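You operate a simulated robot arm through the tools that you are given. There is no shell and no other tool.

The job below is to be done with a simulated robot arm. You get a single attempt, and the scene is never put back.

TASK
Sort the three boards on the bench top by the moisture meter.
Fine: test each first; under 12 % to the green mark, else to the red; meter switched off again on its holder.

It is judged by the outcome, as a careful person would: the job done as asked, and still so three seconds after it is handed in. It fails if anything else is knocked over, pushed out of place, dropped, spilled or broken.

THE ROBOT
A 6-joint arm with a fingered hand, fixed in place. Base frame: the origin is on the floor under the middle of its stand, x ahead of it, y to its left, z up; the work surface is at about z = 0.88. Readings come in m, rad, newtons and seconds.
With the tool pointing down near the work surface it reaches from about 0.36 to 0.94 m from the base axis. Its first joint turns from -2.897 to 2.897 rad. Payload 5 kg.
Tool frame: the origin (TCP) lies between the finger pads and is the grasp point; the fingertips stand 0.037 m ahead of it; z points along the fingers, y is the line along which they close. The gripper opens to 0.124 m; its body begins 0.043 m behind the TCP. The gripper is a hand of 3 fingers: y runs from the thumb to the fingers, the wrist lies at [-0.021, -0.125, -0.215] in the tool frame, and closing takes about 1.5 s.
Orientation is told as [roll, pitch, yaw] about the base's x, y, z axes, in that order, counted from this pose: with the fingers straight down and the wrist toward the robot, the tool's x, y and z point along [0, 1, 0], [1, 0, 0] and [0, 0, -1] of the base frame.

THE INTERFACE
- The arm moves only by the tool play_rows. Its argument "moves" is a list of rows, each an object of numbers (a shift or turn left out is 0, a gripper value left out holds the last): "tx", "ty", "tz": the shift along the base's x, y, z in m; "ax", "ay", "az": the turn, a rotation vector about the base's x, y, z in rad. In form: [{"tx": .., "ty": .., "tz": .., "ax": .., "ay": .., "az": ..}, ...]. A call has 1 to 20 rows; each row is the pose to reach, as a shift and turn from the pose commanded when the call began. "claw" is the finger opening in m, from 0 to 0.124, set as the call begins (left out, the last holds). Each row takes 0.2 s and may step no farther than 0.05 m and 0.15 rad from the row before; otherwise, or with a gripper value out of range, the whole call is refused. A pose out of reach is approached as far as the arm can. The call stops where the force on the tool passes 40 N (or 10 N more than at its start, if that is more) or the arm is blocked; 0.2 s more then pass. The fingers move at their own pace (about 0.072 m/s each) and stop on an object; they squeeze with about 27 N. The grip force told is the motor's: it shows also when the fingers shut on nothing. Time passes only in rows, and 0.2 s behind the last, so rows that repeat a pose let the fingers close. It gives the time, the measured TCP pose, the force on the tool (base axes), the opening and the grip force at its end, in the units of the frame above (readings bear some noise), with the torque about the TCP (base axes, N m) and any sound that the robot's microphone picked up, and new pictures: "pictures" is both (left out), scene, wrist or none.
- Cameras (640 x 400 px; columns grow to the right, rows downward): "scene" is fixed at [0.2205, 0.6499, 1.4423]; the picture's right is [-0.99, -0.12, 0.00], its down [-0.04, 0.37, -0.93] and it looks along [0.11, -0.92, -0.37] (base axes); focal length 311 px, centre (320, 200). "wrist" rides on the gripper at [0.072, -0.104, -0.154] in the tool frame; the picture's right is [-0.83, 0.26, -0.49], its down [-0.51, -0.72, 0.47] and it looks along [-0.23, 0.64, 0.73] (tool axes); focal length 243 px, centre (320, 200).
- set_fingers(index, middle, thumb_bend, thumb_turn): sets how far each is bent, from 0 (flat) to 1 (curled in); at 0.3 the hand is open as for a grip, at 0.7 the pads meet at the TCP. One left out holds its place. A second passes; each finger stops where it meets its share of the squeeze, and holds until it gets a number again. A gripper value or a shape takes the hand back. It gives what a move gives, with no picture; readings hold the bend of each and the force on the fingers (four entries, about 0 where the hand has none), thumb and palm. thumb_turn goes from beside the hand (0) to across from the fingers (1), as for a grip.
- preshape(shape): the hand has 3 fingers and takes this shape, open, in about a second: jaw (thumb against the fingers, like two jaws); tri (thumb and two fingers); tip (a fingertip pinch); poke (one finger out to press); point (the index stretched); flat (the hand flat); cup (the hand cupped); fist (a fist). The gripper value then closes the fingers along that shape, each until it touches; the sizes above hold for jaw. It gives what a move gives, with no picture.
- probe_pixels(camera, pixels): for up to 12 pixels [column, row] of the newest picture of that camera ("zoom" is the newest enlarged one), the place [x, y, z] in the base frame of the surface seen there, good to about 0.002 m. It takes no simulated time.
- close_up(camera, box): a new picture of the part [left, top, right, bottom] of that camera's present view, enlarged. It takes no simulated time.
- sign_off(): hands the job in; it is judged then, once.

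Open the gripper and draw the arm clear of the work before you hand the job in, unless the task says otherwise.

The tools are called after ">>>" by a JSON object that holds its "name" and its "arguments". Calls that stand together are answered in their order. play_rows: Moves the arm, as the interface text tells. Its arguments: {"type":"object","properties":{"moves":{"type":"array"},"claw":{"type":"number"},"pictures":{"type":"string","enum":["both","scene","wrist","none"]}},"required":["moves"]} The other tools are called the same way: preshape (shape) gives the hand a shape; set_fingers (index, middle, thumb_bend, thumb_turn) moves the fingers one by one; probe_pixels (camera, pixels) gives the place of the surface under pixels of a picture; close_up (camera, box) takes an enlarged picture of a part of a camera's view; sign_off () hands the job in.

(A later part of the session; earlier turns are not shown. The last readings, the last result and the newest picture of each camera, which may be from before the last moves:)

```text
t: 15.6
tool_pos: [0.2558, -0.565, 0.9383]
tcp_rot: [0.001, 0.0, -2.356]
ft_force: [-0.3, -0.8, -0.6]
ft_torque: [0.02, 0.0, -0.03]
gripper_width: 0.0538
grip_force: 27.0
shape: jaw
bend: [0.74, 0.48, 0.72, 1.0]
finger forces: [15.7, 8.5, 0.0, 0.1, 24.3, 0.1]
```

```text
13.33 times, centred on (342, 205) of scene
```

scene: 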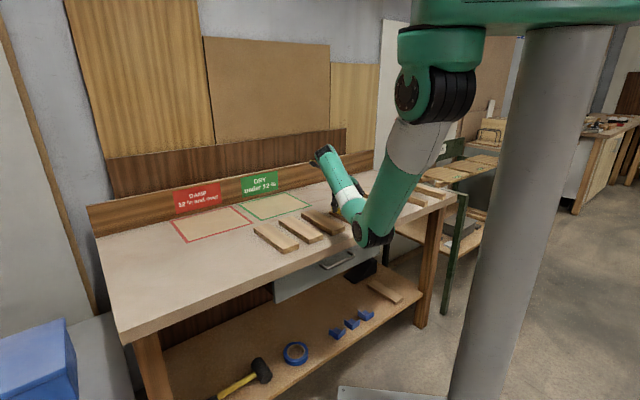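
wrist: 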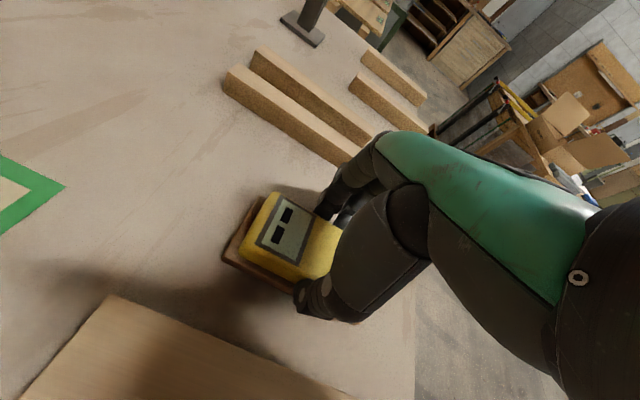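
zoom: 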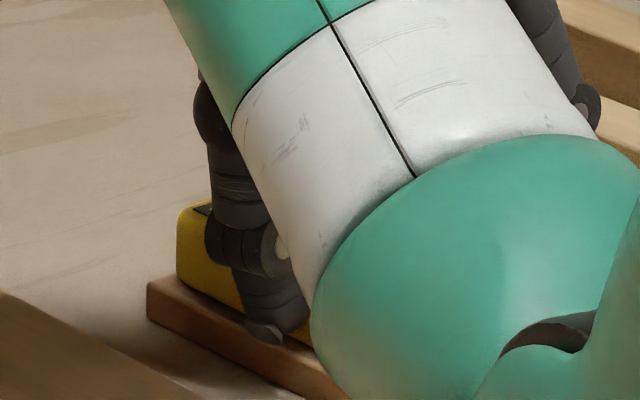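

Grip is firm at 0.0538 m width with 27 N. I lift the meter a little and check it hangs level.

>>> {"name": "play_rows", "arguments": {"moves": [{"tz": 0.01}, {"tz": 0.03}, {"tz": 0.06}, {"tz": 0.06}], "pictures": "both"}}

>>> {"name": "close_up", "arguments": {"camera": "wrist", "box": [220, 170, 380, 370]}}

>>> {"name": "close_up", "arguments": {"camera": "scene", "box": [304, 170, 384, 220]}}

```text
t: 16.6
tool_pos: [0.2558, -0.5643, 0.9979]
tcp_rot: [0.0, 0.001, -2.356]
ft_force: [-0.4, -0.2, -1.2]
ft_torque: [0.0, -0.03, 0.0]
gripper_width: 0.0541
grip_force: 26.6
shape: jaw
bend: [0.74, 0.48, 0.72, 1.0]
finger forces: [15.7, 8.7, 0.0, 0.1, 24.4, 0.0]
```

scene: 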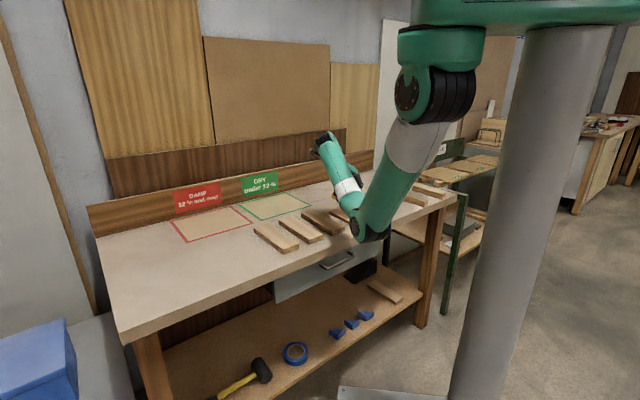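
wrist: 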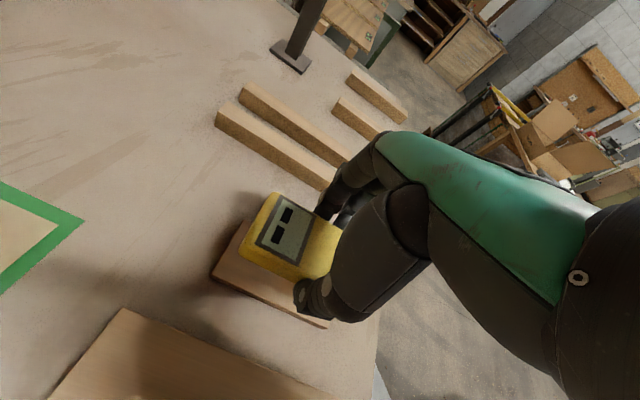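

```text
2.00 times, centred on (300, 270) of wrist
```

zoom: 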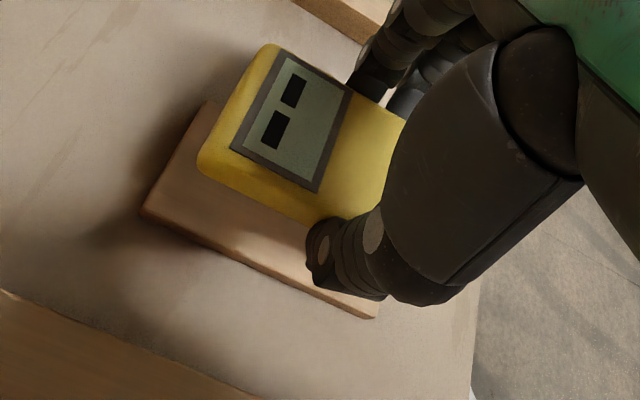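

```text
8.00 times, centred on (344, 195) of scene
```

zoom: 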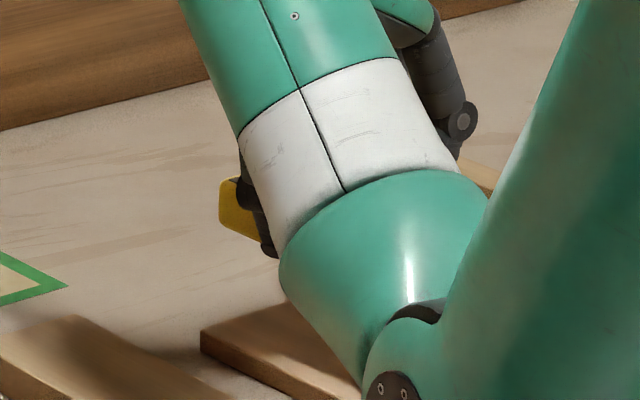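

Meter is held level and the display is visible in the wrist view at (283,225). I carry it over board 3's centre (0.345,-0.483) and lower toward the board top.

>>> {"name": "play_rows", "arguments": {"moves": [{"tx": 0.03, "ty": 0.027}, {"tx": 0.06, "ty": 0.054}, {"tx": 0.089, "ty": 0.081}, {"tx": 0.089, "ty": 0.081, "tz": -0.025}, {"tx": 0.089, "ty": 0.081, "tz": -0.042}, {"tx": 0.089, "ty": 0.081, "tz": -0.042}], "pictures": "both"}}

>>> {"name": "close_up", "arguments": {"camera": "wrist", "box": [220, 170, 380, 370]}}

```text
t: 18.0
tool_pos: [0.3457, -0.4836, 0.9578]
tcp_rot: [0.0, 0.0, -2.356]
ft_force: [-0.5, -0.4, -2.2]
ft_torque: [-0.01, 0.02, 0.0]
gripper_width: 0.0537
grip_force: 26.9
shape: jaw
bend: [0.74, 0.48, 0.71, 1.0]
finger forces: [15.9, 8.9, 0.0, 0.0, 24.8, 0.0]
```

scene: 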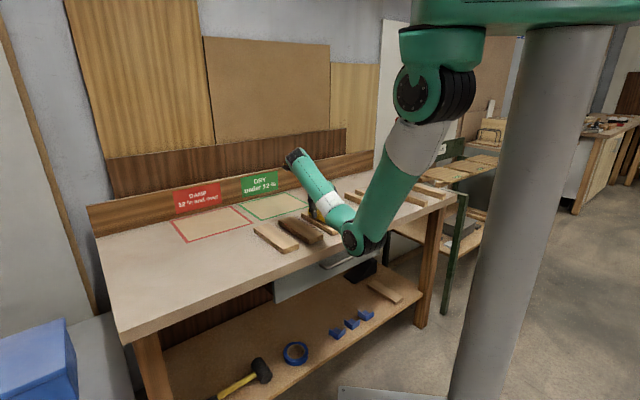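
wrist: 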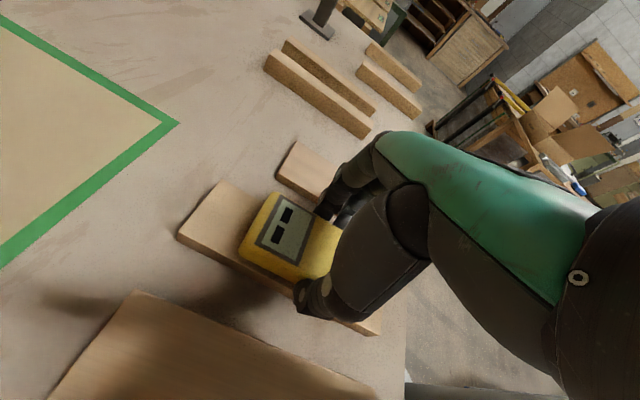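

```text
2.00 times, centred on (300, 270) of wrist
```

zoom: 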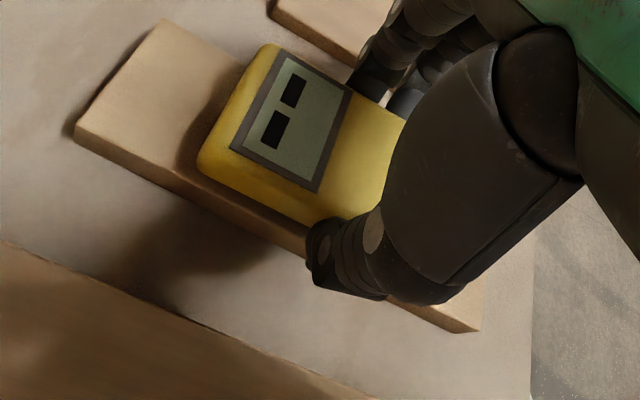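

The meter is 12 mm above board 3, display still "- -". I lower it in small steps until it rests on the board.

>>> {"name": "play_rows", "arguments": {"moves": [{"tz": -0.004}, {"tz": -0.008}, {"tz": -0.01}, {"tz": -0.011}], "pictures": "wrist"}}

>>> {"name": "close_up", "arguments": {"camera": "wrist", "box": [220, 170, 380, 370]}}

>>> {"name": "probe_pixels", "arguments": {"camera": "scene", "pixels": [[350, 252], [340, 245], [360, 254], [342, 235]]}}

```text
t: 19.0
tool_pos: [0.3457, -0.4854, 0.9458]
tcp_rot: [0.002, 0.0, -2.356]
ft_force: [-0.1, -0.3, -2.0]
ft_torque: [0.02, 0.01, 0.03]
gripper_width: 0.0542
grip_force: 27.1
shape: jaw
bend: [0.74, 0.48, 0.71, 1.0]
finger forces: [16.0, 8.8, 0.1, 0.0, 24.8, 0.0]
```

wrist: 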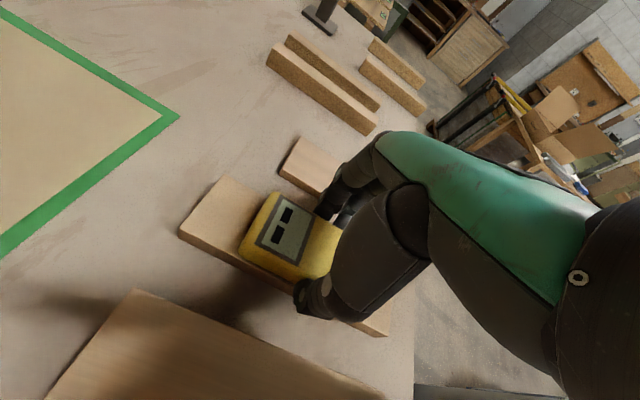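

```text
2.00 times, centred on (300, 270) of wrist
```

zoom: 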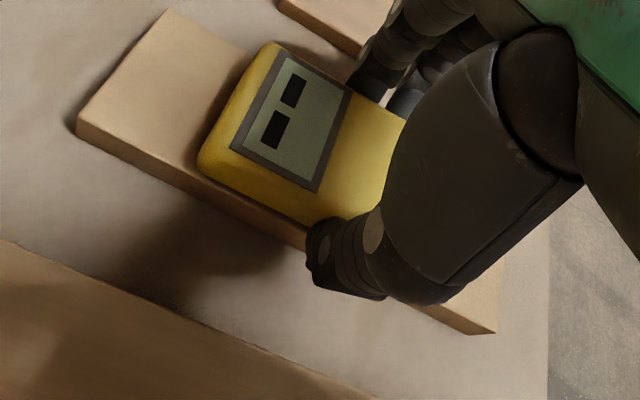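

```text
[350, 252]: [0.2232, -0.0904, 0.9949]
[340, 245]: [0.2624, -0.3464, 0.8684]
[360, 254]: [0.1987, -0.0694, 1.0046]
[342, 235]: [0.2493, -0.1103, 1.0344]
```

No contact force yet (fz ≈ -2 N is the meter's weight). I keep lowering by 1 mm steps.

>>> {"name": "play_rows", "arguments": {"moves": [{"tz": -0.0015}, {"tz": -0.003}, {"tz": -0.004}], "pictures": "wrist"}}

>>> {"name": "close_up", "arguments": {"camera": "wrist", "box": [220, 170, 380, 370]}}

```text
t: 19.8
tool_pos: [0.3461, -0.4847, 0.944]
tcp_rot: [0.008, -0.002, -2.356]
ft_force: [-1.3, 0.8, 31.3]
ft_torque: [0.03, 0.02, -0.04]
gripper_width: 0.0552
grip_force: 26.7
shape: jaw
bend: [0.74, 0.47, 0.72, 1.0]
finger forces: [19.2, 11.4, 0.0, 0.0, 29.8, 0.1]
```

wrist: 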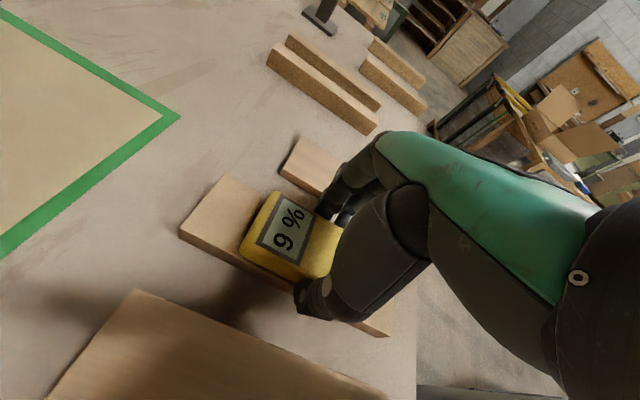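

```text
2.00 times, centred on (300, 270) of wrist
```

zoom: 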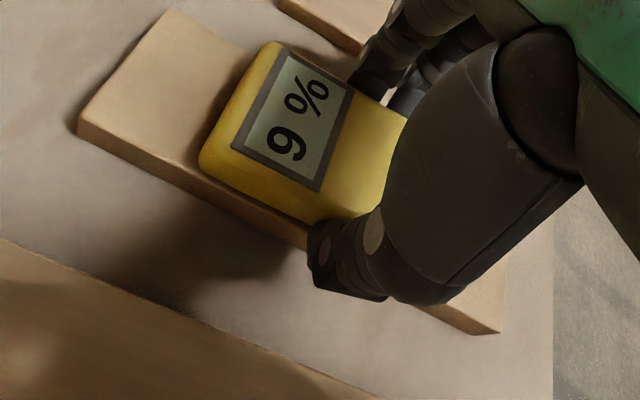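

The display now reads what looks like "9 %". The contact force is 31 N, so I ease up a little and zoom in on the display to read it surely.

>>> {"name": "close_up", "arguments": {"camera": "wrist", "box": [248, 190, 328, 260]}}

>>> {"name": "play_rows", "arguments": {"moves": [{"tz": 0.0015}, {"tz": 0.0015}, {"tz": 0.0015}], "pictures": "wrist"}}

>>> {"name": "close_up", "arguments": {"camera": "wrist", "box": [248, 190, 328, 260]}}

```text
5.71 times, centred on (288, 225) of wrist
```

zoom: 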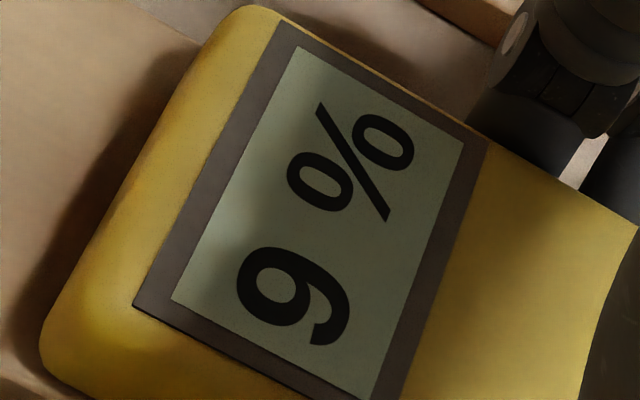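

```text
t: 20.6
tool_pos: [0.3456, -0.4839, 0.9437]
tcp_rot: [0.004, -0.001, -2.357]
ft_force: [0.5, -4.9, 31.7]
ft_torque: [-0.14, 0.02, 0.0]
gripper_width: 0.0555
grip_force: 27.0
shape: jaw
bend: [0.74, 0.47, 0.72, 1.0]
finger forces: [19.7, 11.6, 0.0, 0.0, 29.2, 0.0]
```

wrist: 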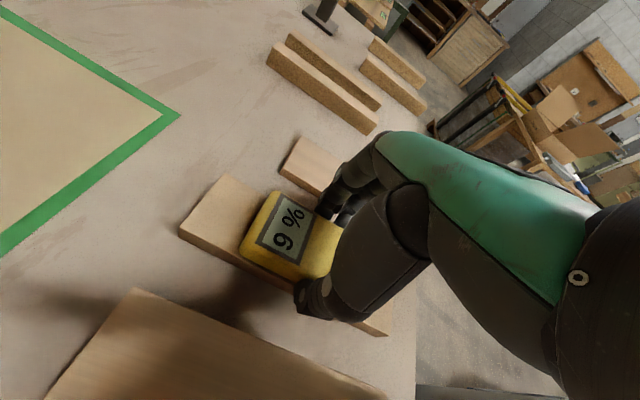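

```text
5.71 times, centred on (288, 225) of wrist
```

zoom: 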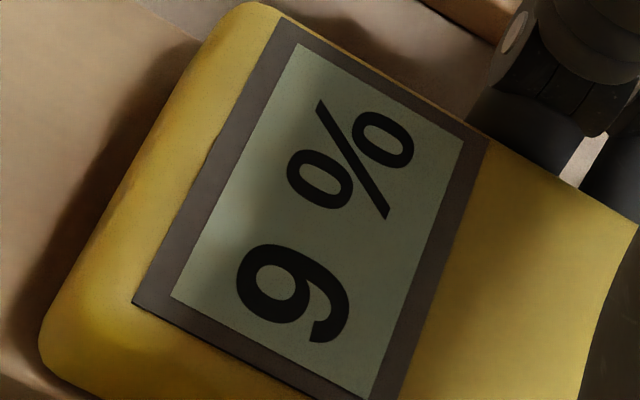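

Board 3 reads 9 % (dry, green). I lift the meter and carry it to board 2's centre (0.4225,-0.4053).

>>> {"name": "play_rows", "arguments": {"moves": [{"tz": 0.005}, {"tz": 0.02}, {"tz": 0.04}, {"tx": 0.026, "ty": 0.026, "tz": 0.04}, {"tx": 0.052, "ty": 0.052, "tz": 0.04}, {"tx": 0.077, "ty": 0.0785, "tz": 0.04}, {"tx": 0.077, "ty": 0.0785, "tz": 0.02}, {"tx": 0.077, "ty": 0.0785, "tz": 0.01}, {"tx": 0.077, "ty": 0.0785, "tz": 0.01}], "pictures": "both"}}

>>> {"name": "close_up", "arguments": {"camera": "wrist", "box": [220, 170, 380, 370]}}

```text
t: 22.6
tool_pos: [0.4225, -0.4131, 0.9465]
tcp_rot: [0.008, -0.002, -2.354]
ft_force: [0.5, -5.2, 12.6]
ft_torque: [-0.11, 0.03, -0.01]
gripper_width: 0.0547
grip_force: 27.2
shape: jaw
bend: [0.74, 0.47, 0.72, 1.0]
finger forces: [19.3, 10.6, 0.1, 0.1, 26.1, 0.0]
out of reach, approached as far as the arm can: row 5, 6, 7, 8, 9
```

scene: 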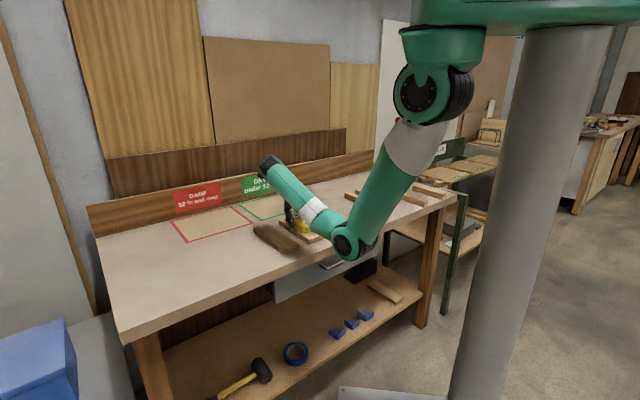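
wrist: 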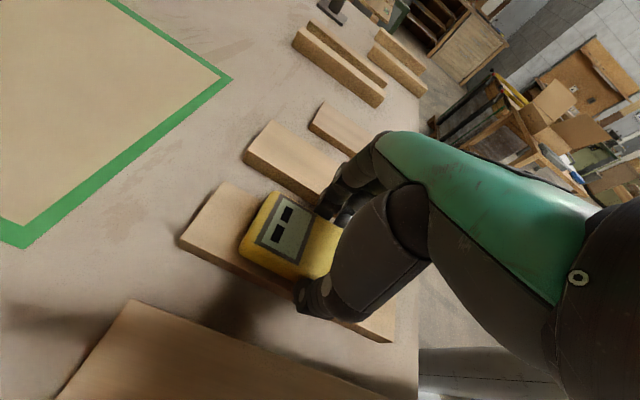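

```text
2.00 times, centred on (300, 270) of wrist
```

zoom: 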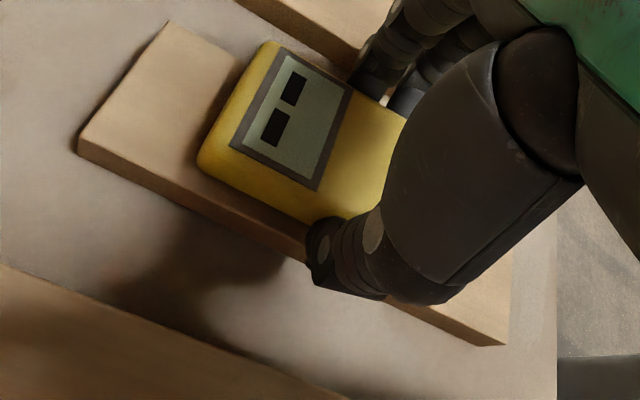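

The arm reports "out of reach" here and a residual force of 12.6 N in z, so something limits it. I look closely at the forearm and elbow for contact.

>>> {"name": "close_up", "arguments": {"camera": "scene", "box": [240, 150, 400, 270]}}

>>> {"name": "probe_pixels", "arguments": {"camera": "scene", "pixels": [[345, 258], [335, 250], [355, 260], [332, 240], [325, 232], [320, 238], [310, 225], [300, 210], [290, 215], [285, 190]]}}

```text
3.33 times, centred on (320, 210) of scene
```

zoom: 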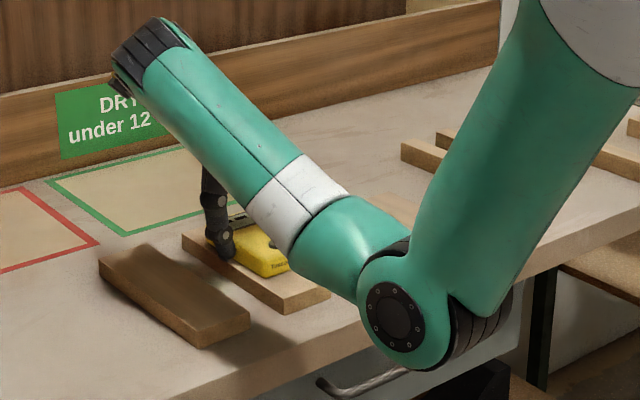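

```text
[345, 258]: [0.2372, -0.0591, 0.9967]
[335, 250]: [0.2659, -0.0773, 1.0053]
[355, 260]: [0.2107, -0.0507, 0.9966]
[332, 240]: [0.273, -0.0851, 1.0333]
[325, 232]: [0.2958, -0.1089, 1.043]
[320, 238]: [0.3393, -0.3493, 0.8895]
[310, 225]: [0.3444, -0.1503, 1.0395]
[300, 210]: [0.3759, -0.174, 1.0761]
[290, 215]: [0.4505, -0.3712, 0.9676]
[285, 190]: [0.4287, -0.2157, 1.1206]
```

Elbow and forearm are clear (lowest z≈0.98) and the boards are unmoved; the limit is a wrist joint at this yaw. I lift the meter and turn the hand back by 0.45 rad (yaw ≈ -1.9), then will lay the meter slightly turned on board 2.

>>> {"name": "play_rows", "arguments": {"moves": [{"tz": 0.02}, {"tz": 0.03, "az": 0.12}, {"tz": 0.03, "az": 0.25}, {"tz": 0.03, "az": 0.37}, {"tz": 0.03, "az": 0.5}, {"tz": 0.03, "az": 0.5}], "pictures": "both"}}

>>> {"name": "close_up", "arguments": {"camera": "wrist", "box": [220, 170, 380, 370]}}

```text
t: 24.0
tool_pos: [0.423, -0.4117, 0.9727]
tcp_rot: [0.0, 0.0, -1.854]
ft_force: [0.1, -0.2, -1.9]
ft_torque: [-0.01, -0.01, -0.04]
gripper_width: 0.0547
grip_force: 27.2
shape: jaw
bend: [0.74, 0.47, 0.72, 1.0]
finger forces: [17.3, 9.2, 0.0, 0.0, 26.5, 0.1]
out of reach, approached as far as the arm can: row 1
```

scene: 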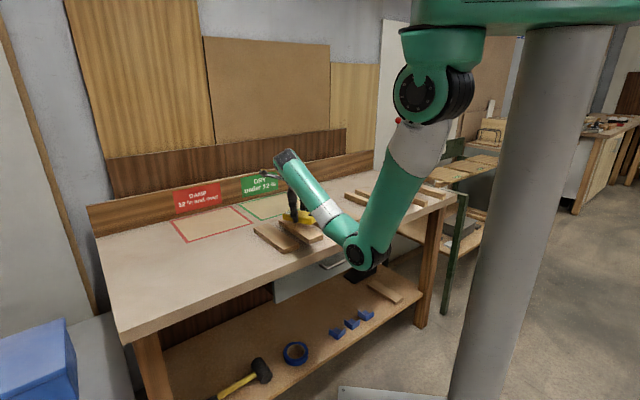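
wrist: 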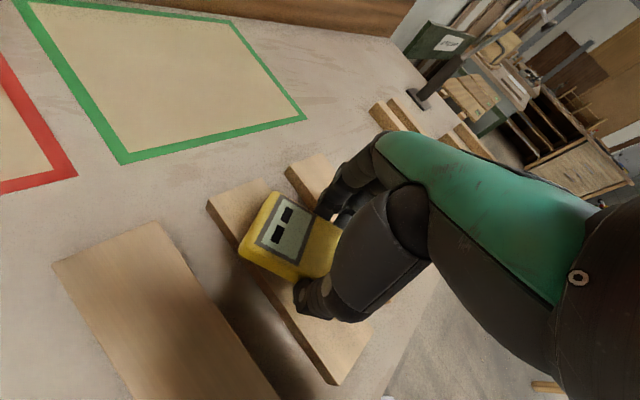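

```text
2.00 times, centred on (300, 270) of wrist
```

zoom: 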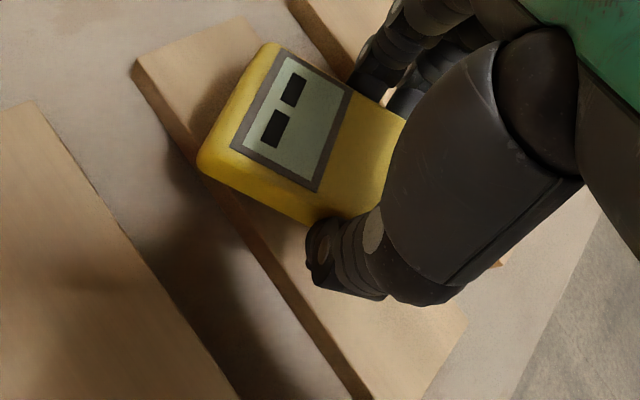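

Free of the limit now (only the meter's weight on the tool). I lower onto board 2 near its centre in steps.

>>> {"name": "play_rows", "arguments": {"moves": [{"ty": 0.006, "tz": -0.01}, {"ty": 0.006, "tz": -0.02}, {"ty": 0.006, "tz": -0.0245}], "pictures": "none"}}

>>> {"name": "play_rows", "arguments": {"moves": [{"tz": -0.0015}], "pictures": "wrist"}}

>>> {"name": "close_up", "arguments": {"camera": "wrist", "box": [248, 190, 328, 260]}}

```text
t: 24.8
tool_pos: [0.4222, -0.4058, 0.9486]
tcp_rot: [0.001, 0.001, -1.855]
ft_force: [0.1, 0.0, -1.6]
ft_torque: [0.0, 0.0, 0.0]
gripper_width: 0.0544
grip_force: 26.7
shape: jaw
bend: [0.74, 0.47, 0.72, 1.0]
finger forces: [17.3, 9.2, 0.1, 0.1, 26.6, 0.0]
```

```text
t: 25.2
tool_pos: [0.4224, -0.4064, 0.9467]
tcp_rot: [0.002, 0.0, -1.854]
ft_force: [-0.8, -0.8, -2.8]
ft_torque: [0.0, 0.03, -0.01]
gripper_width: 0.0544
grip_force: 27.5
shape: jaw
bend: [0.74, 0.47, 0.72, 1.0]
finger forces: [17.3, 9.2, 0.0, 0.0, 26.7, 0.0]
```

wrist: 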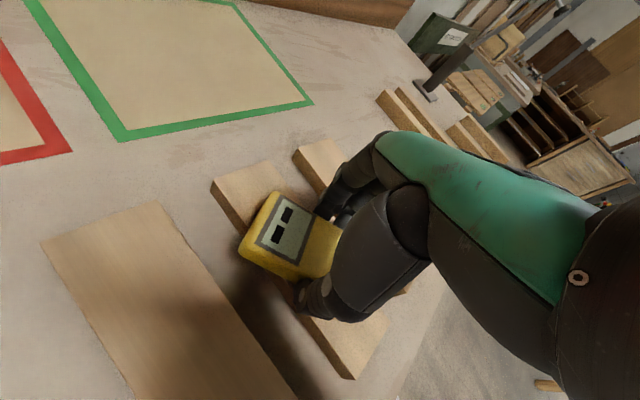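

```text
5.71 times, centred on (288, 225) of wrist
```

zoom: 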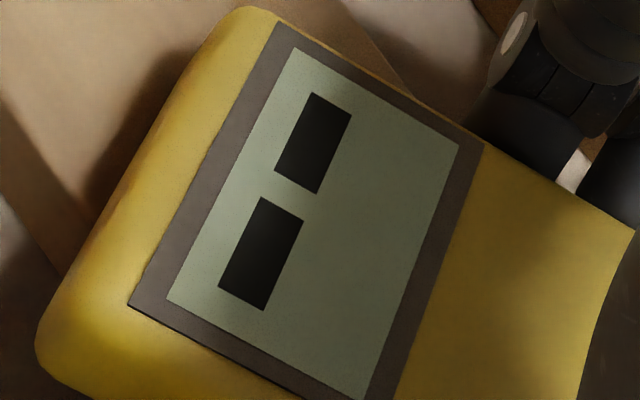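

Still no contact at TCP z 0.9467. I go down 1 mm at a time.

>>> {"name": "play_rows", "arguments": {"moves": [{"tz": -0.001}], "pictures": "none"}}

>>> {"name": "play_rows", "arguments": {"moves": [{"tz": -0.001}, {"tz": -0.001}], "pictures": "wrist"}}

>>> {"name": "close_up", "arguments": {"camera": "wrist", "box": [248, 190, 328, 260]}}

```text
t: 25.6
tool_pos: [0.4205, -0.4069, 0.945]
tcp_rot: [0.001, 0.0, -1.856]
ft_force: [-0.8, -0.3, -1.5]
ft_torque: [0.02, 0.03, -0.01]
gripper_width: 0.0545
grip_force: 26.9
shape: jaw
bend: [0.74, 0.47, 0.72, 1.0]
finger forces: [17.3, 9.1, 0.0, 0.0, 26.6, 0.0]
```

```text
t: 26.2
tool_pos: [0.4212, -0.4078, 0.9448]
tcp_rot: [0.0, -0.001, -1.855]
ft_force: [-0.9, 1.9, 3.3]
ft_torque: [0.02, 0.03, -0.02]
gripper_width: 0.0543
grip_force: 26.7
shape: jaw
bend: [0.74, 0.47, 0.72, 1.0]
finger forces: [17.1, 9.0, 0.1, 0.0, 27.4, 0.0]
```

wrist: 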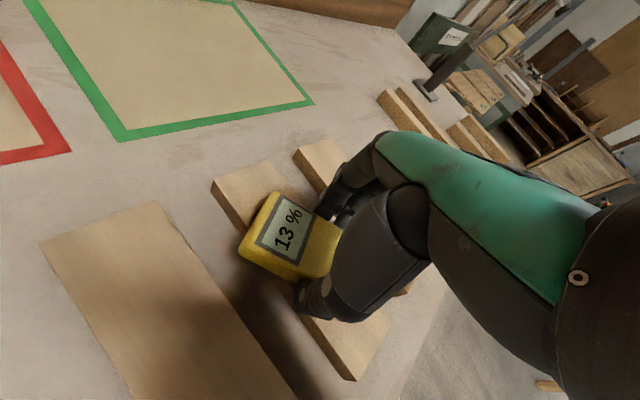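

```text
5.71 times, centred on (288, 225) of wrist
```

zoom: 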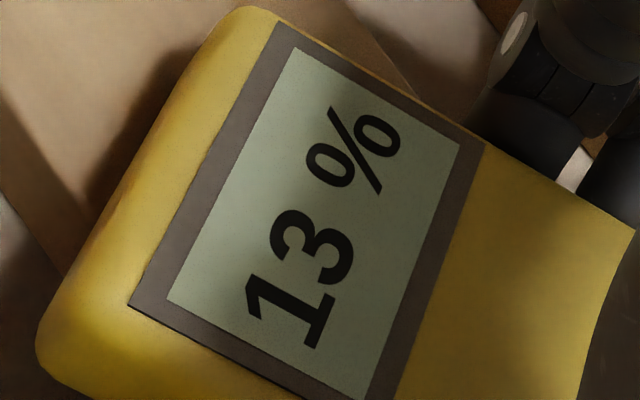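

Board 2 reads 13 % with light contact. I wait a moment to see that the reading is steady.

>>> {"name": "play_rows", "arguments": {"moves": [{}, {}, {}, {}], "pictures": "wrist"}}

>>> {"name": "close_up", "arguments": {"camera": "wrist", "box": [248, 190, 328, 260]}}

```text
t: 27.2
tool_pos: [0.4218, -0.4072, 0.9451]
tcp_rot: [0.0, 0.001, -1.855]
ft_force: [0.0, 0.5, 5.6]
ft_torque: [0.04, 0.02, -0.01]
gripper_width: 0.0545
grip_force: 27.4
shape: jaw
bend: [0.74, 0.47, 0.72, 1.0]
finger forces: [17.3, 9.3, 0.1, 0.1, 27.5, 0.1]
```

wrist: 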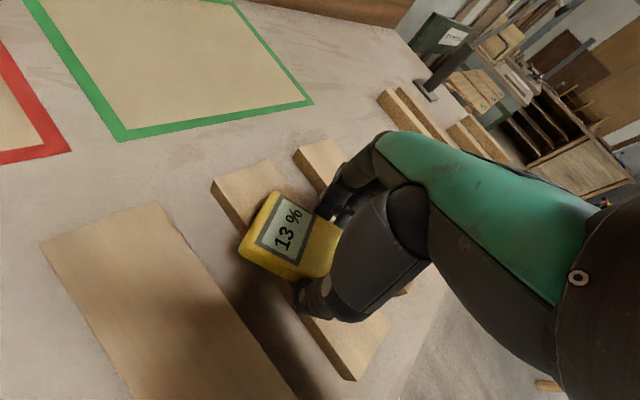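

```text
5.71 times, centred on (288, 225) of wrist
```

zoom: 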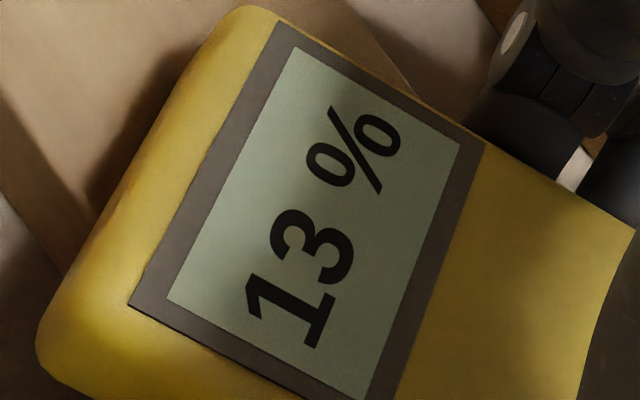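

Board 2 is steady at 13 % (damp, red). Now lift and carry the meter to board 1's centre (0.499,-0.327), hovering above it.

>>> {"name": "play_rows", "arguments": {"moves": [{"tz": 0.01}, {"tz": 0.03}, {"tx": 0.025, "ty": 0.027, "tz": 0.03, "az": 0.04}, {"tx": 0.05, "ty": 0.053, "tz": 0.03, "az": 0.08}, {"tx": 0.077, "ty": 0.08, "tz": 0.03, "az": 0.12}, {"tx": 0.077, "ty": 0.08, "tz": 0.015, "az": 0.12}, {"tx": 0.077, "ty": 0.08, "tz": 0.005, "az": 0.12}, {"tx": 0.077, "ty": 0.08, "tz": 0.005, "az": 0.12}], "pictures": "both"}}

>>> {"name": "close_up", "arguments": {"camera": "wrist", "box": [220, 170, 380, 370]}}

```text
t: 29.0
tool_pos: [0.4996, -0.3279, 0.9481]
tcp_rot: [0.002, 0.0, -1.736]
ft_force: [-0.7, 0.4, -2.2]
ft_torque: [-0.02, -0.02, 0.01]
gripper_width: 0.0544
grip_force: 27.0
shape: jaw
bend: [0.74, 0.47, 0.72, 1.0]
finger forces: [17.3, 9.1, 0.0, 0.0, 26.5, 0.1]
```

scene: 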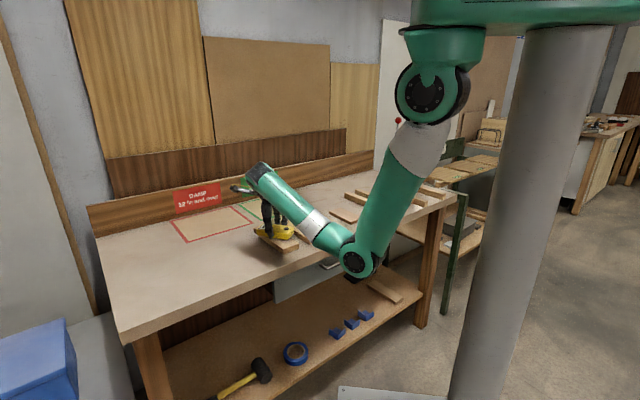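
wrist: 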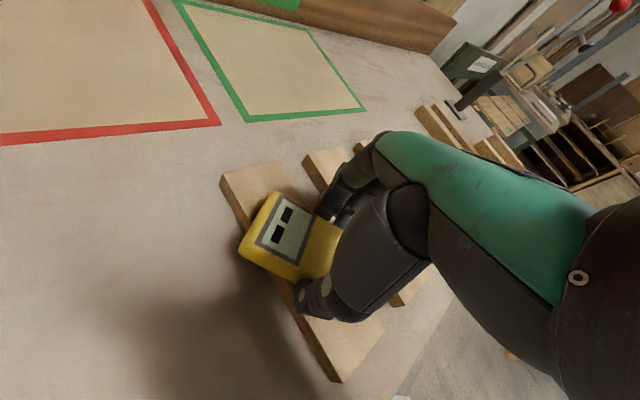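

```text
2.00 times, centred on (300, 270) of wrist
```

zoom: 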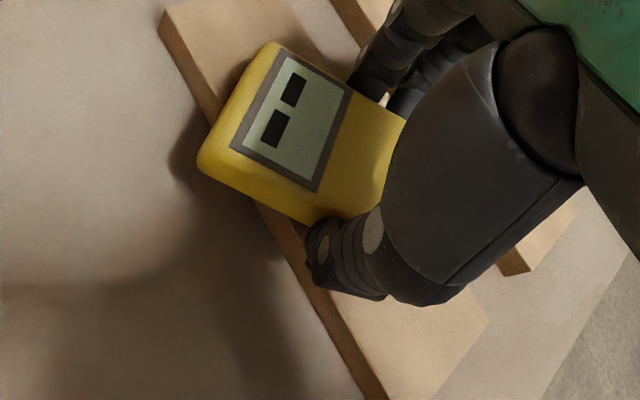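

The meter hovers just above board 1. I lower it by small steps until it seats.

>>> {"name": "play_rows", "arguments": {"moves": [{"tz": -0.0015}, {"tz": -0.003}, {"tz": -0.003}], "pictures": "wrist"}}

>>> {"name": "close_up", "arguments": {"camera": "wrist", "box": [248, 190, 328, 260]}}

```text
t: 29.8
tool_pos: [0.4981, -0.3265, 0.9468]
tcp_rot: [0.001, -0.001, -1.735]
ft_force: [-1.0, 0.0, -2.1]
ft_torque: [-0.02, 0.0, -0.03]
gripper_width: 0.0546
grip_force: 27.3
shape: jaw
bend: [0.74, 0.47, 0.72, 1.0]
finger forces: [17.3, 9.1, 0.0, 0.0, 26.4, 0.1]
```

wrist: 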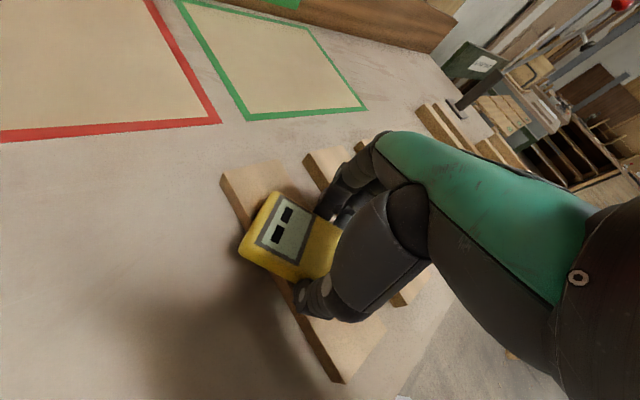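

```text
5.71 times, centred on (288, 225) of wrist
```

zoom: 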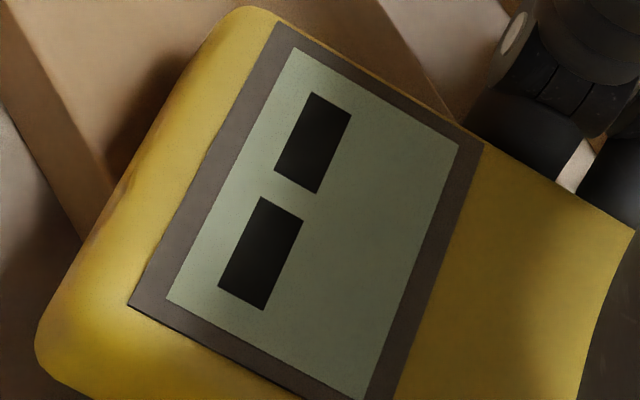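

No contact yet. Another 2 mm down in 1 mm steps.

>>> {"name": "play_rows", "arguments": {"moves": [{"tz": -0.001}, {"tz": -0.0018}, {"tz": -0.0018}, {"tz": -0.0018}], "pictures": "wrist"}}

>>> {"name": "close_up", "arguments": {"camera": "wrist", "box": [248, 190, 328, 260]}}

```text
t: 30.8
tool_pos: [0.4992, -0.3269, 0.9454]
tcp_rot: [0.002, -0.001, -1.736]
ft_force: [0.2, -0.4, -1.6]
ft_torque: [-0.02, -0.04, 0.01]
gripper_width: 0.0544
grip_force: 27.1
shape: jaw
bend: [0.74, 0.47, 0.72, 1.0]
finger forces: [17.1, 9.2, 0.1, 0.0, 26.5, 0.0]
```

wrist: 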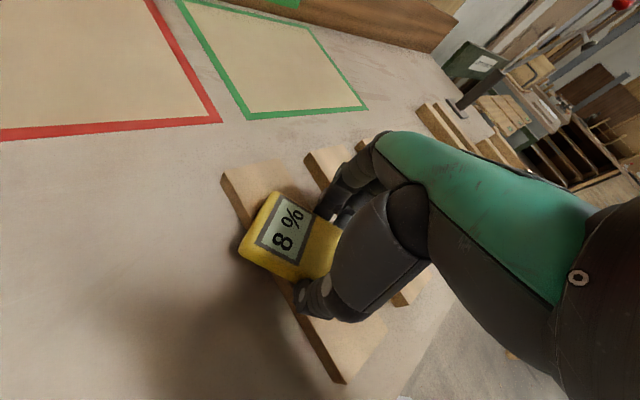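

```text
5.71 times, centred on (288, 225) of wrist
```

zoom: 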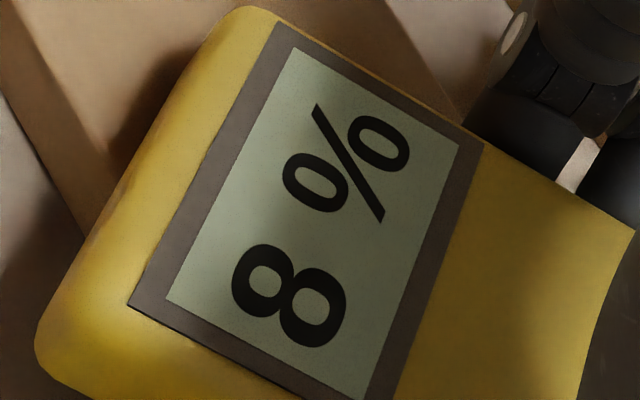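

Board 1 reads 8 %. I wait briefly to confirm it is steady.

>>> {"name": "play_rows", "arguments": {"moves": [{"tz": -0.0005}, {"tz": -0.0005}, {"tz": -0.0005}], "pictures": "wrist"}}

>>> {"name": "close_up", "arguments": {"camera": "wrist", "box": [248, 190, 328, 260]}}

```text
t: 31.6
tool_pos: [0.4987, -0.3281, 0.946]
tcp_rot: [0.0, 0.0, -1.738]
ft_force: [0.2, 0.4, 3.5]
ft_torque: [-0.03, 0.02, 0.02]
gripper_width: 0.0542
grip_force: 26.7
shape: jaw
bend: [0.74, 0.47, 0.72, 1.0]
finger forces: [17.5, 9.5, 0.0, 0.1, 26.7, 0.1]
```

wrist: 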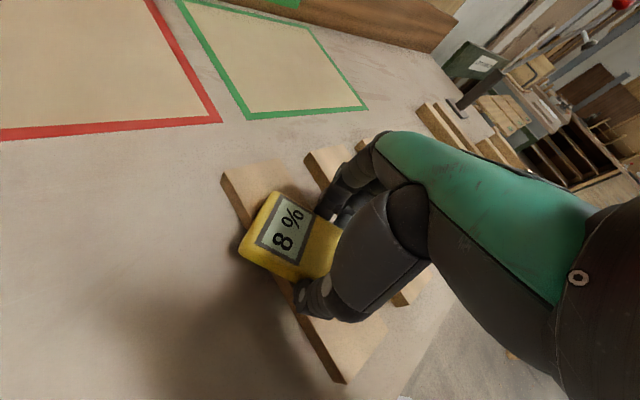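

```text
5.71 times, centred on (288, 225) of wrist
```

zoom: 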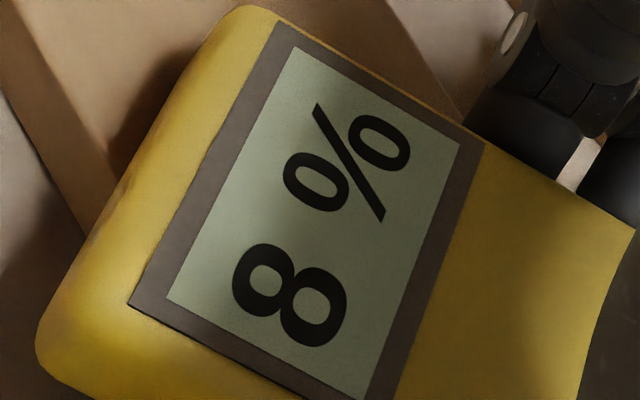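

Readings: board 1 = 8 % (green), board 2 = 13 % (red), board 3 = 9 % (green). I lift the meter and carry it back above its holder, restoring yaw -2.356.

>>> {"name": "play_rows", "arguments": {"moves": [{"tz": 0.02}, {"tz": 0.05}, {"tx": -0.03, "ty": -0.03, "tz": 0.05, "az": -0.07}, {"tx": -0.06, "ty": -0.06, "tz": 0.05, "az": -0.14}, {"tx": -0.09, "ty": -0.09, "tz": 0.05, "az": -0.21}, {"tx": -0.12, "ty": -0.118, "tz": 0.05, "az": -0.28}, {"tx": -0.15, "ty": -0.148, "tz": 0.05, "az": -0.36}, {"tx": -0.18, "ty": -0.178, "tz": 0.05, "az": -0.44}, {"tx": -0.21, "ty": -0.208, "tz": 0.05, "az": -0.53}, {"tx": -0.2429, "ty": -0.2369, "tz": 0.05, "az": -0.618}, {"tx": -0.2429, "ty": -0.2369, "tz": 0.05, "az": -0.618}], "pictures": "both"}}

>>> {"name": "close_up", "arguments": {"camera": "wrist", "box": [220, 170, 380, 370]}}

```text
t: 34.0
tool_pos: [0.2547, -0.5649, 0.9963]
tcp_rot: [0.0, 0.0, -2.355]
ft_force: [0.2, 0.1, -2.1]
ft_torque: [-0.04, -0.01, 0.02]
gripper_width: 0.0546
grip_force: 26.9
shape: jaw
bend: [0.74, 0.47, 0.72, 1.0]
finger forces: [17.3, 9.2, 0.1, 0.0, 26.3, 0.1]
```

scene: 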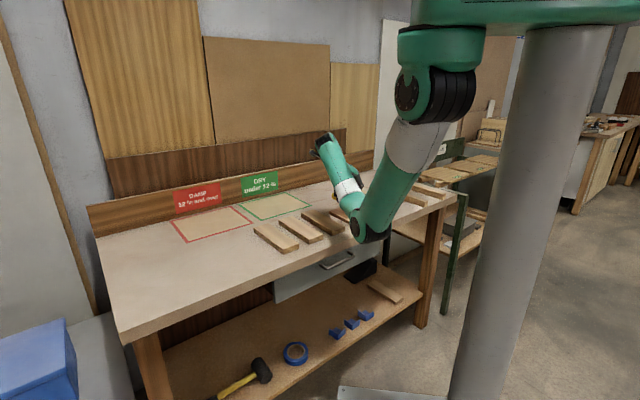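
wrist: 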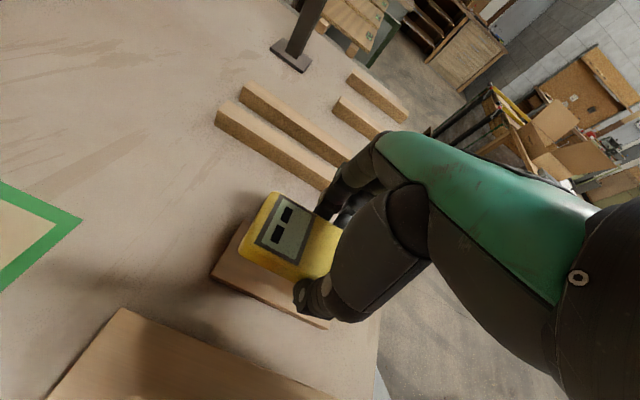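

```text
2.00 times, centred on (300, 270) of wrist
```

zoom: 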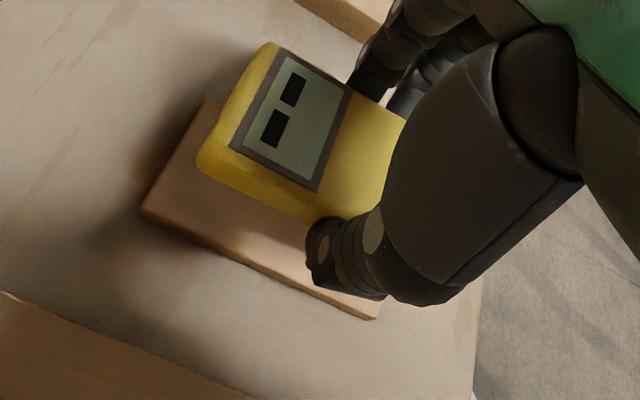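

The view matches the one right after lifting, so alignment is restored. I lower toward the holder, last millimetres gently.

>>> {"name": "play_rows", "arguments": {"moves": [{"tz": -0.025}, {"tz": -0.045}, {"tz": -0.054}, {"tz": -0.056}], "pictures": "none"}}

>>> {"name": "play_rows", "arguments": {"moves": [{"tz": -0.001}, {"tz": -0.0015}], "pictures": "wrist"}}

>>> {"name": "close_up", "arguments": {"camera": "wrist", "box": [220, 170, 380, 370]}}

```text
t: 35.0
tool_pos: [0.2565, -0.5644, 0.9385]
tcp_rot: [0.001, -0.001, -2.355]
ft_force: [1.2, -0.3, -1.2]
ft_torque: [-0.01, 0.0, 0.04]
gripper_width: 0.0545
grip_force: 27.1
shape: jaw
bend: [0.74, 0.47, 0.72, 1.0]
finger forces: [17.1, 9.1, 0.0, 0.0, 26.3, 0.0]
```

```text
t: 35.6
tool_pos: [0.2564, -0.5633, 0.9383]
tcp_rot: [-0.001, -0.002, -2.354]
ft_force: [-0.5, 0.9, -2.6]
ft_torque: [0.03, 0.03, 0.02]
gripper_width: 0.0544
grip_force: 26.6
shape: jaw
bend: [0.74, 0.47, 0.72, 1.0]
finger forces: [17.3, 9.2, 0.1, 0.1, 26.4, 0.0]
```

wrist: 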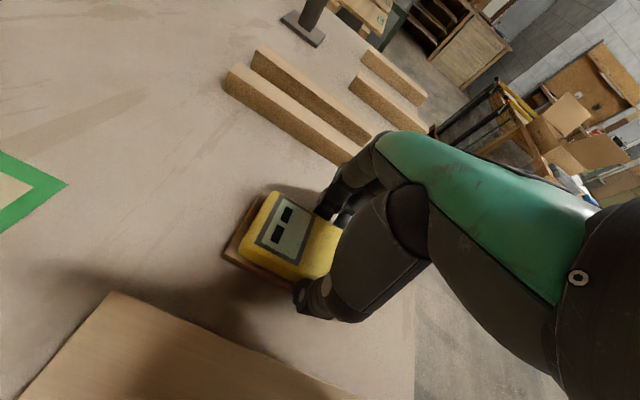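

```text
2.00 times, centred on (300, 270) of wrist
```

zoom: 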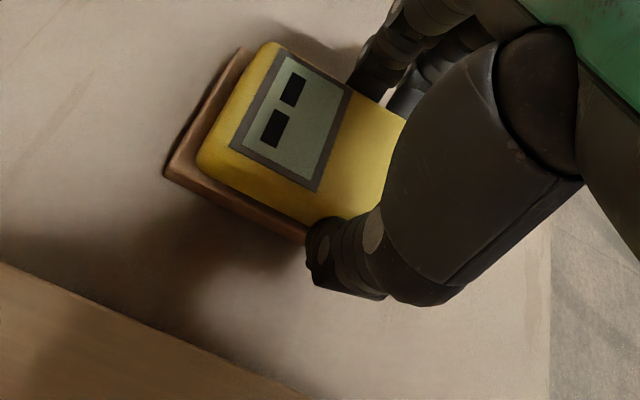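

No contact with the holder yet; I continue by 1 mm steps.

>>> {"name": "play_rows", "arguments": {"moves": [{"tz": -0.001}, {"tz": -0.001}], "pictures": "none"}}

>>> {"name": "play_rows", "arguments": {"moves": [{"tz": -0.001}, {"tz": -0.001}], "pictures": "none"}}

```text
t: 36.2
tool_pos: [0.2566, -0.5638, 0.9382]
tcp_rot: [0.001, 0.0, -2.354]
ft_force: [1.7, 1.5, 4.5]
ft_torque: [0.0, -0.03, 0.0]
gripper_width: 0.0547
grip_force: 26.6
shape: jaw
bend: [0.74, 0.47, 0.72, 1.0]
finger forces: [16.6, 8.9, 0.1, 0.0, 27.4, 0.0]
```

```text
t: 36.8
tool_pos: [0.2572, -0.5652, 0.9367]
tcp_rot: [0.001, -0.003, -2.355]
ft_force: [2.1, 1.9, 11.4]
ft_torque: [0.08, -0.01, -0.01]
gripper_width: 0.0543
grip_force: 27.2
shape: jaw
bend: [0.74, 0.47, 0.72, 1.0]
finger forces: [16.8, 9.5, 0.0, 0.0, 28.1, 0.1]
```

The meter rests on the holder (11 N). I ease 1 mm up and open the hand to 0.095.

>>> {"name": "play_rows", "arguments": {"moves": [{"tz": 0.001}, {"tz": 0.001}], "pictures": "none"}}

>>> {"name": "play_rows", "arguments": {"moves": [{}, {}, {}, {}, {}], "claw": 0.095, "pictures": "wrist"}}

>>> {"name": "close_up", "arguments": {"camera": "wrist", "box": [220, 170, 380, 370]}}

```text
t: 37.4
tool_pos: [0.2553, -0.5647, 0.9382]
tcp_rot: [0.0, -0.002, -2.354]
ft_force: [2.0, -1.9, 8.0]
ft_torque: [-0.09, -0.05, 0.04]
gripper_width: 0.0547
grip_force: 27.0
shape: jaw
bend: [0.74, 0.47, 0.72, 1.0]
finger forces: [17.4, 9.7, 0.1, 0.0, 27.2, 0.0]
```

```text
t: 38.6
tool_pos: [0.2563, -0.5636, 0.9371]
tcp_rot: [0.001, 0.001, -2.354]
ft_force: [-0.2, -0.2, -0.1]
ft_torque: [0.04, 0.05, 0.0]
gripper_width: 0.0945
grip_force: 0.1
shape: jaw
bend: [0.27, 0.35, 0.53, 0.99]
finger forces: [0.0, 0.0, 0.0, 0.0, 0.1, 0.0]
```

wrist: 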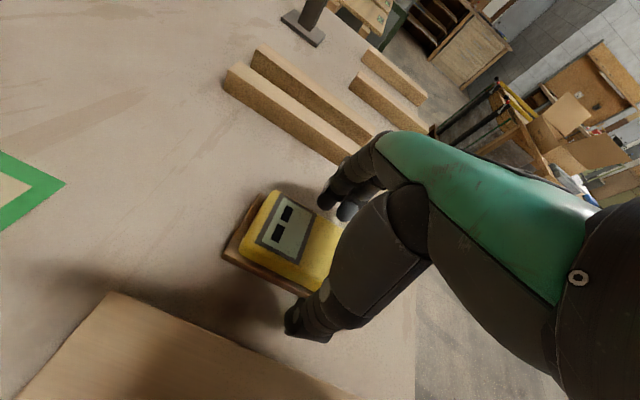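

```text
2.00 times, centred on (300, 270) of wrist
```

zoom: 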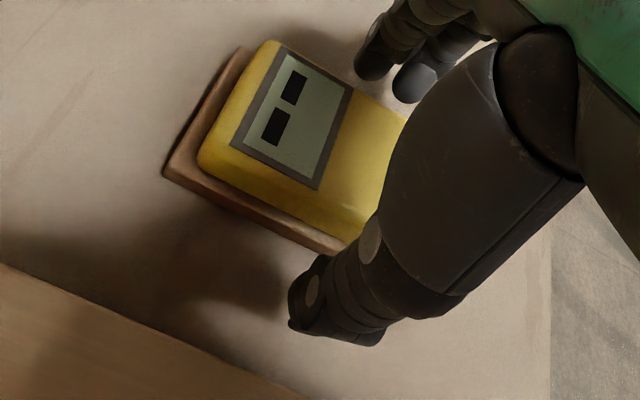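

The meter sits on the holder again, still on. I rise, turn the hand back to yaw -1.1 and form the single-finger poke to press the button.

>>> {"name": "play_rows", "arguments": {"moves": [{"tz": 0.03}, {"tz": 0.07}, {"tz": 0.117}, {"tx": -0.004, "ty": 0.003, "tz": 0.117, "az": 0.14}, {"tx": -0.009, "ty": 0.006, "tz": 0.117, "az": 0.28}, {"tx": -0.014, "ty": 0.009, "tz": 0.117, "az": 0.42}, {"tx": -0.019, "ty": 0.012, "tz": 0.117, "az": 0.56}, {"tx": -0.024, "ty": 0.015, "tz": 0.117, "az": 0.7}, {"tx": -0.029, "ty": 0.018, "tz": 0.117, "az": 0.84}, {"tx": -0.034, "ty": 0.021, "tz": 0.117, "az": 0.98}, {"tx": -0.039, "ty": 0.024, "tz": 0.117, "az": 1.12}, {"tx": -0.0425, "ty": 0.0235, "tz": 0.117, "az": 1.253}, {"tx": -0.0425, "ty": 0.0235, "tz": 0.117, "az": 1.253}], "pictures": "none"}}

>>> {"name": "preshape", "arguments": {"shape": "poke"}}

>>> {"name": "set_fingers", "arguments": {"middle": 1.0}}

>>> {"name": "play_rows", "arguments": {"moves": [{"tz": -0.04}, {"tz": -0.074}, {"tz": -0.074}], "pictures": "both"}}

>>> {"name": "close_up", "arguments": {"camera": "scene", "box": [334, 196, 366, 216]}}

```text
t: 41.4
tool_pos: [0.2134, -0.5401, 1.0531]
tcp_rot: [0.0, -0.001, -1.099]
ft_force: [-0.2, -0.3, 0.0]
ft_torque: [-0.02, 0.0, 0.03]
gripper_width: 0.0945
grip_force: 0.0
shape: jaw
bend: [0.27, 0.35, 0.53, 0.99]
finger forces: [0.0, 0.0, 0.1, 0.1, 0.1, 0.1]
```

```text
t: 42.3
tool_pos: [0.2138, -0.5398, 1.0536]
tcp_rot: [-0.001, 0.001, -1.101]
ft_force: [-0.8, 0.3, 0.7]
ft_torque: [-0.04, -0.03, 0.0]
gripper_width: 0.0
grip_force: 0.0
shape: poke
bend: [0.7, 0.7, 1.0, 1.0]
finger forces: [0.1, 0.0, 0.1, 0.0, 0.0, 0.0]
```

```text
t: 43.3
tool_pos: [0.2143, -0.5392, 1.0538]
tcp_rot: [-0.001, 0.001, -1.1]
ft_force: [0.0, -1.0, -0.3]
ft_torque: [0.02, -0.02, 0.01]
gripper_width: 0.0393
grip_force: 0.1
shape: fingers
bend: [0.7, 1.0, 1.0, 1.0]
finger forces: [0.1, 0.1, 0.0, 0.0, 0.0, 0.0]
```

```text
t: 44.1
tool_pos: [0.2115, -0.5407, 0.9788]
tcp_rot: [0.0, 0.0, -1.104]
ft_force: [0.2, 0.5, 0.3]
ft_torque: [0.01, 0.0, 0.0]
gripper_width: 0.0399
grip_force: 0.0
shape: fingers
bend: [0.7, 1.0, 1.0, 1.0]
finger forces: [0.0, 0.0, 0.0, 0.0, 0.1, 0.0]
```

scene: 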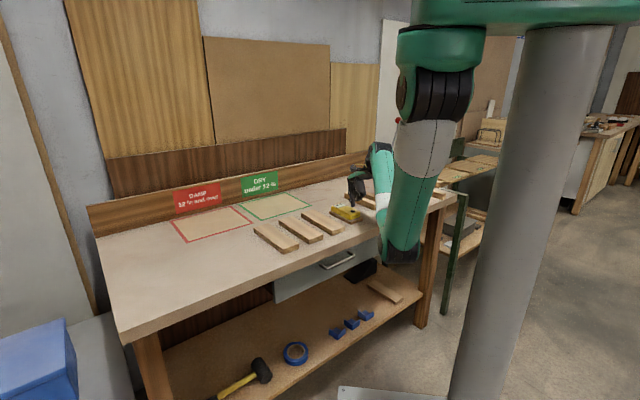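
wrist: 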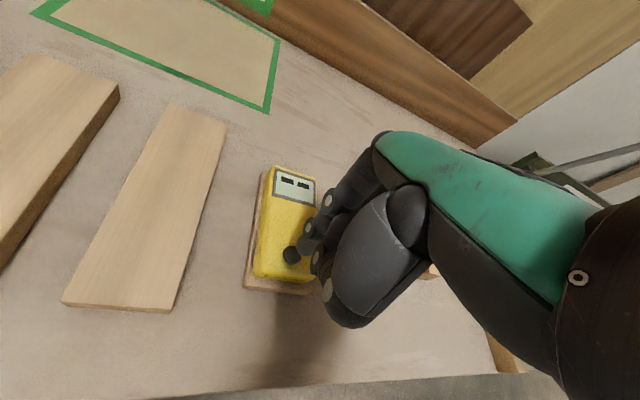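

```text
16.00 times, centred on (350, 206) of scene
```

zoom: 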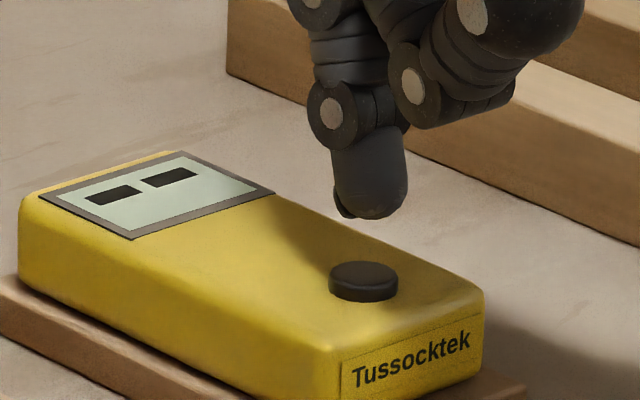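

The index tip hovers near the button. I probe both for alignment.

>>> {"name": "probe_pixels", "arguments": {"camera": "zoom", "pixels": [[370, 205], [370, 180], [340, 185], [402, 185], [363, 274], [363, 288], [334, 275], [393, 275], [340, 395], [20, 205], [345, 365], [483, 300]]}}

```text
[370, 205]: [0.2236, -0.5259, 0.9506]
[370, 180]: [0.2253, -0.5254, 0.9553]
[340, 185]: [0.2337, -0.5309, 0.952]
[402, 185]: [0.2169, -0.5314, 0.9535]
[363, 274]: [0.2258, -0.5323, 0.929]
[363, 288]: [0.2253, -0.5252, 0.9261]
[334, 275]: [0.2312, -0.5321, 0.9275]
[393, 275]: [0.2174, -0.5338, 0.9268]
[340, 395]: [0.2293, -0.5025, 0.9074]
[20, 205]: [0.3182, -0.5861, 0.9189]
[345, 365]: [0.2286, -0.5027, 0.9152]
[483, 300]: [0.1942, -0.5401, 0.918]
```

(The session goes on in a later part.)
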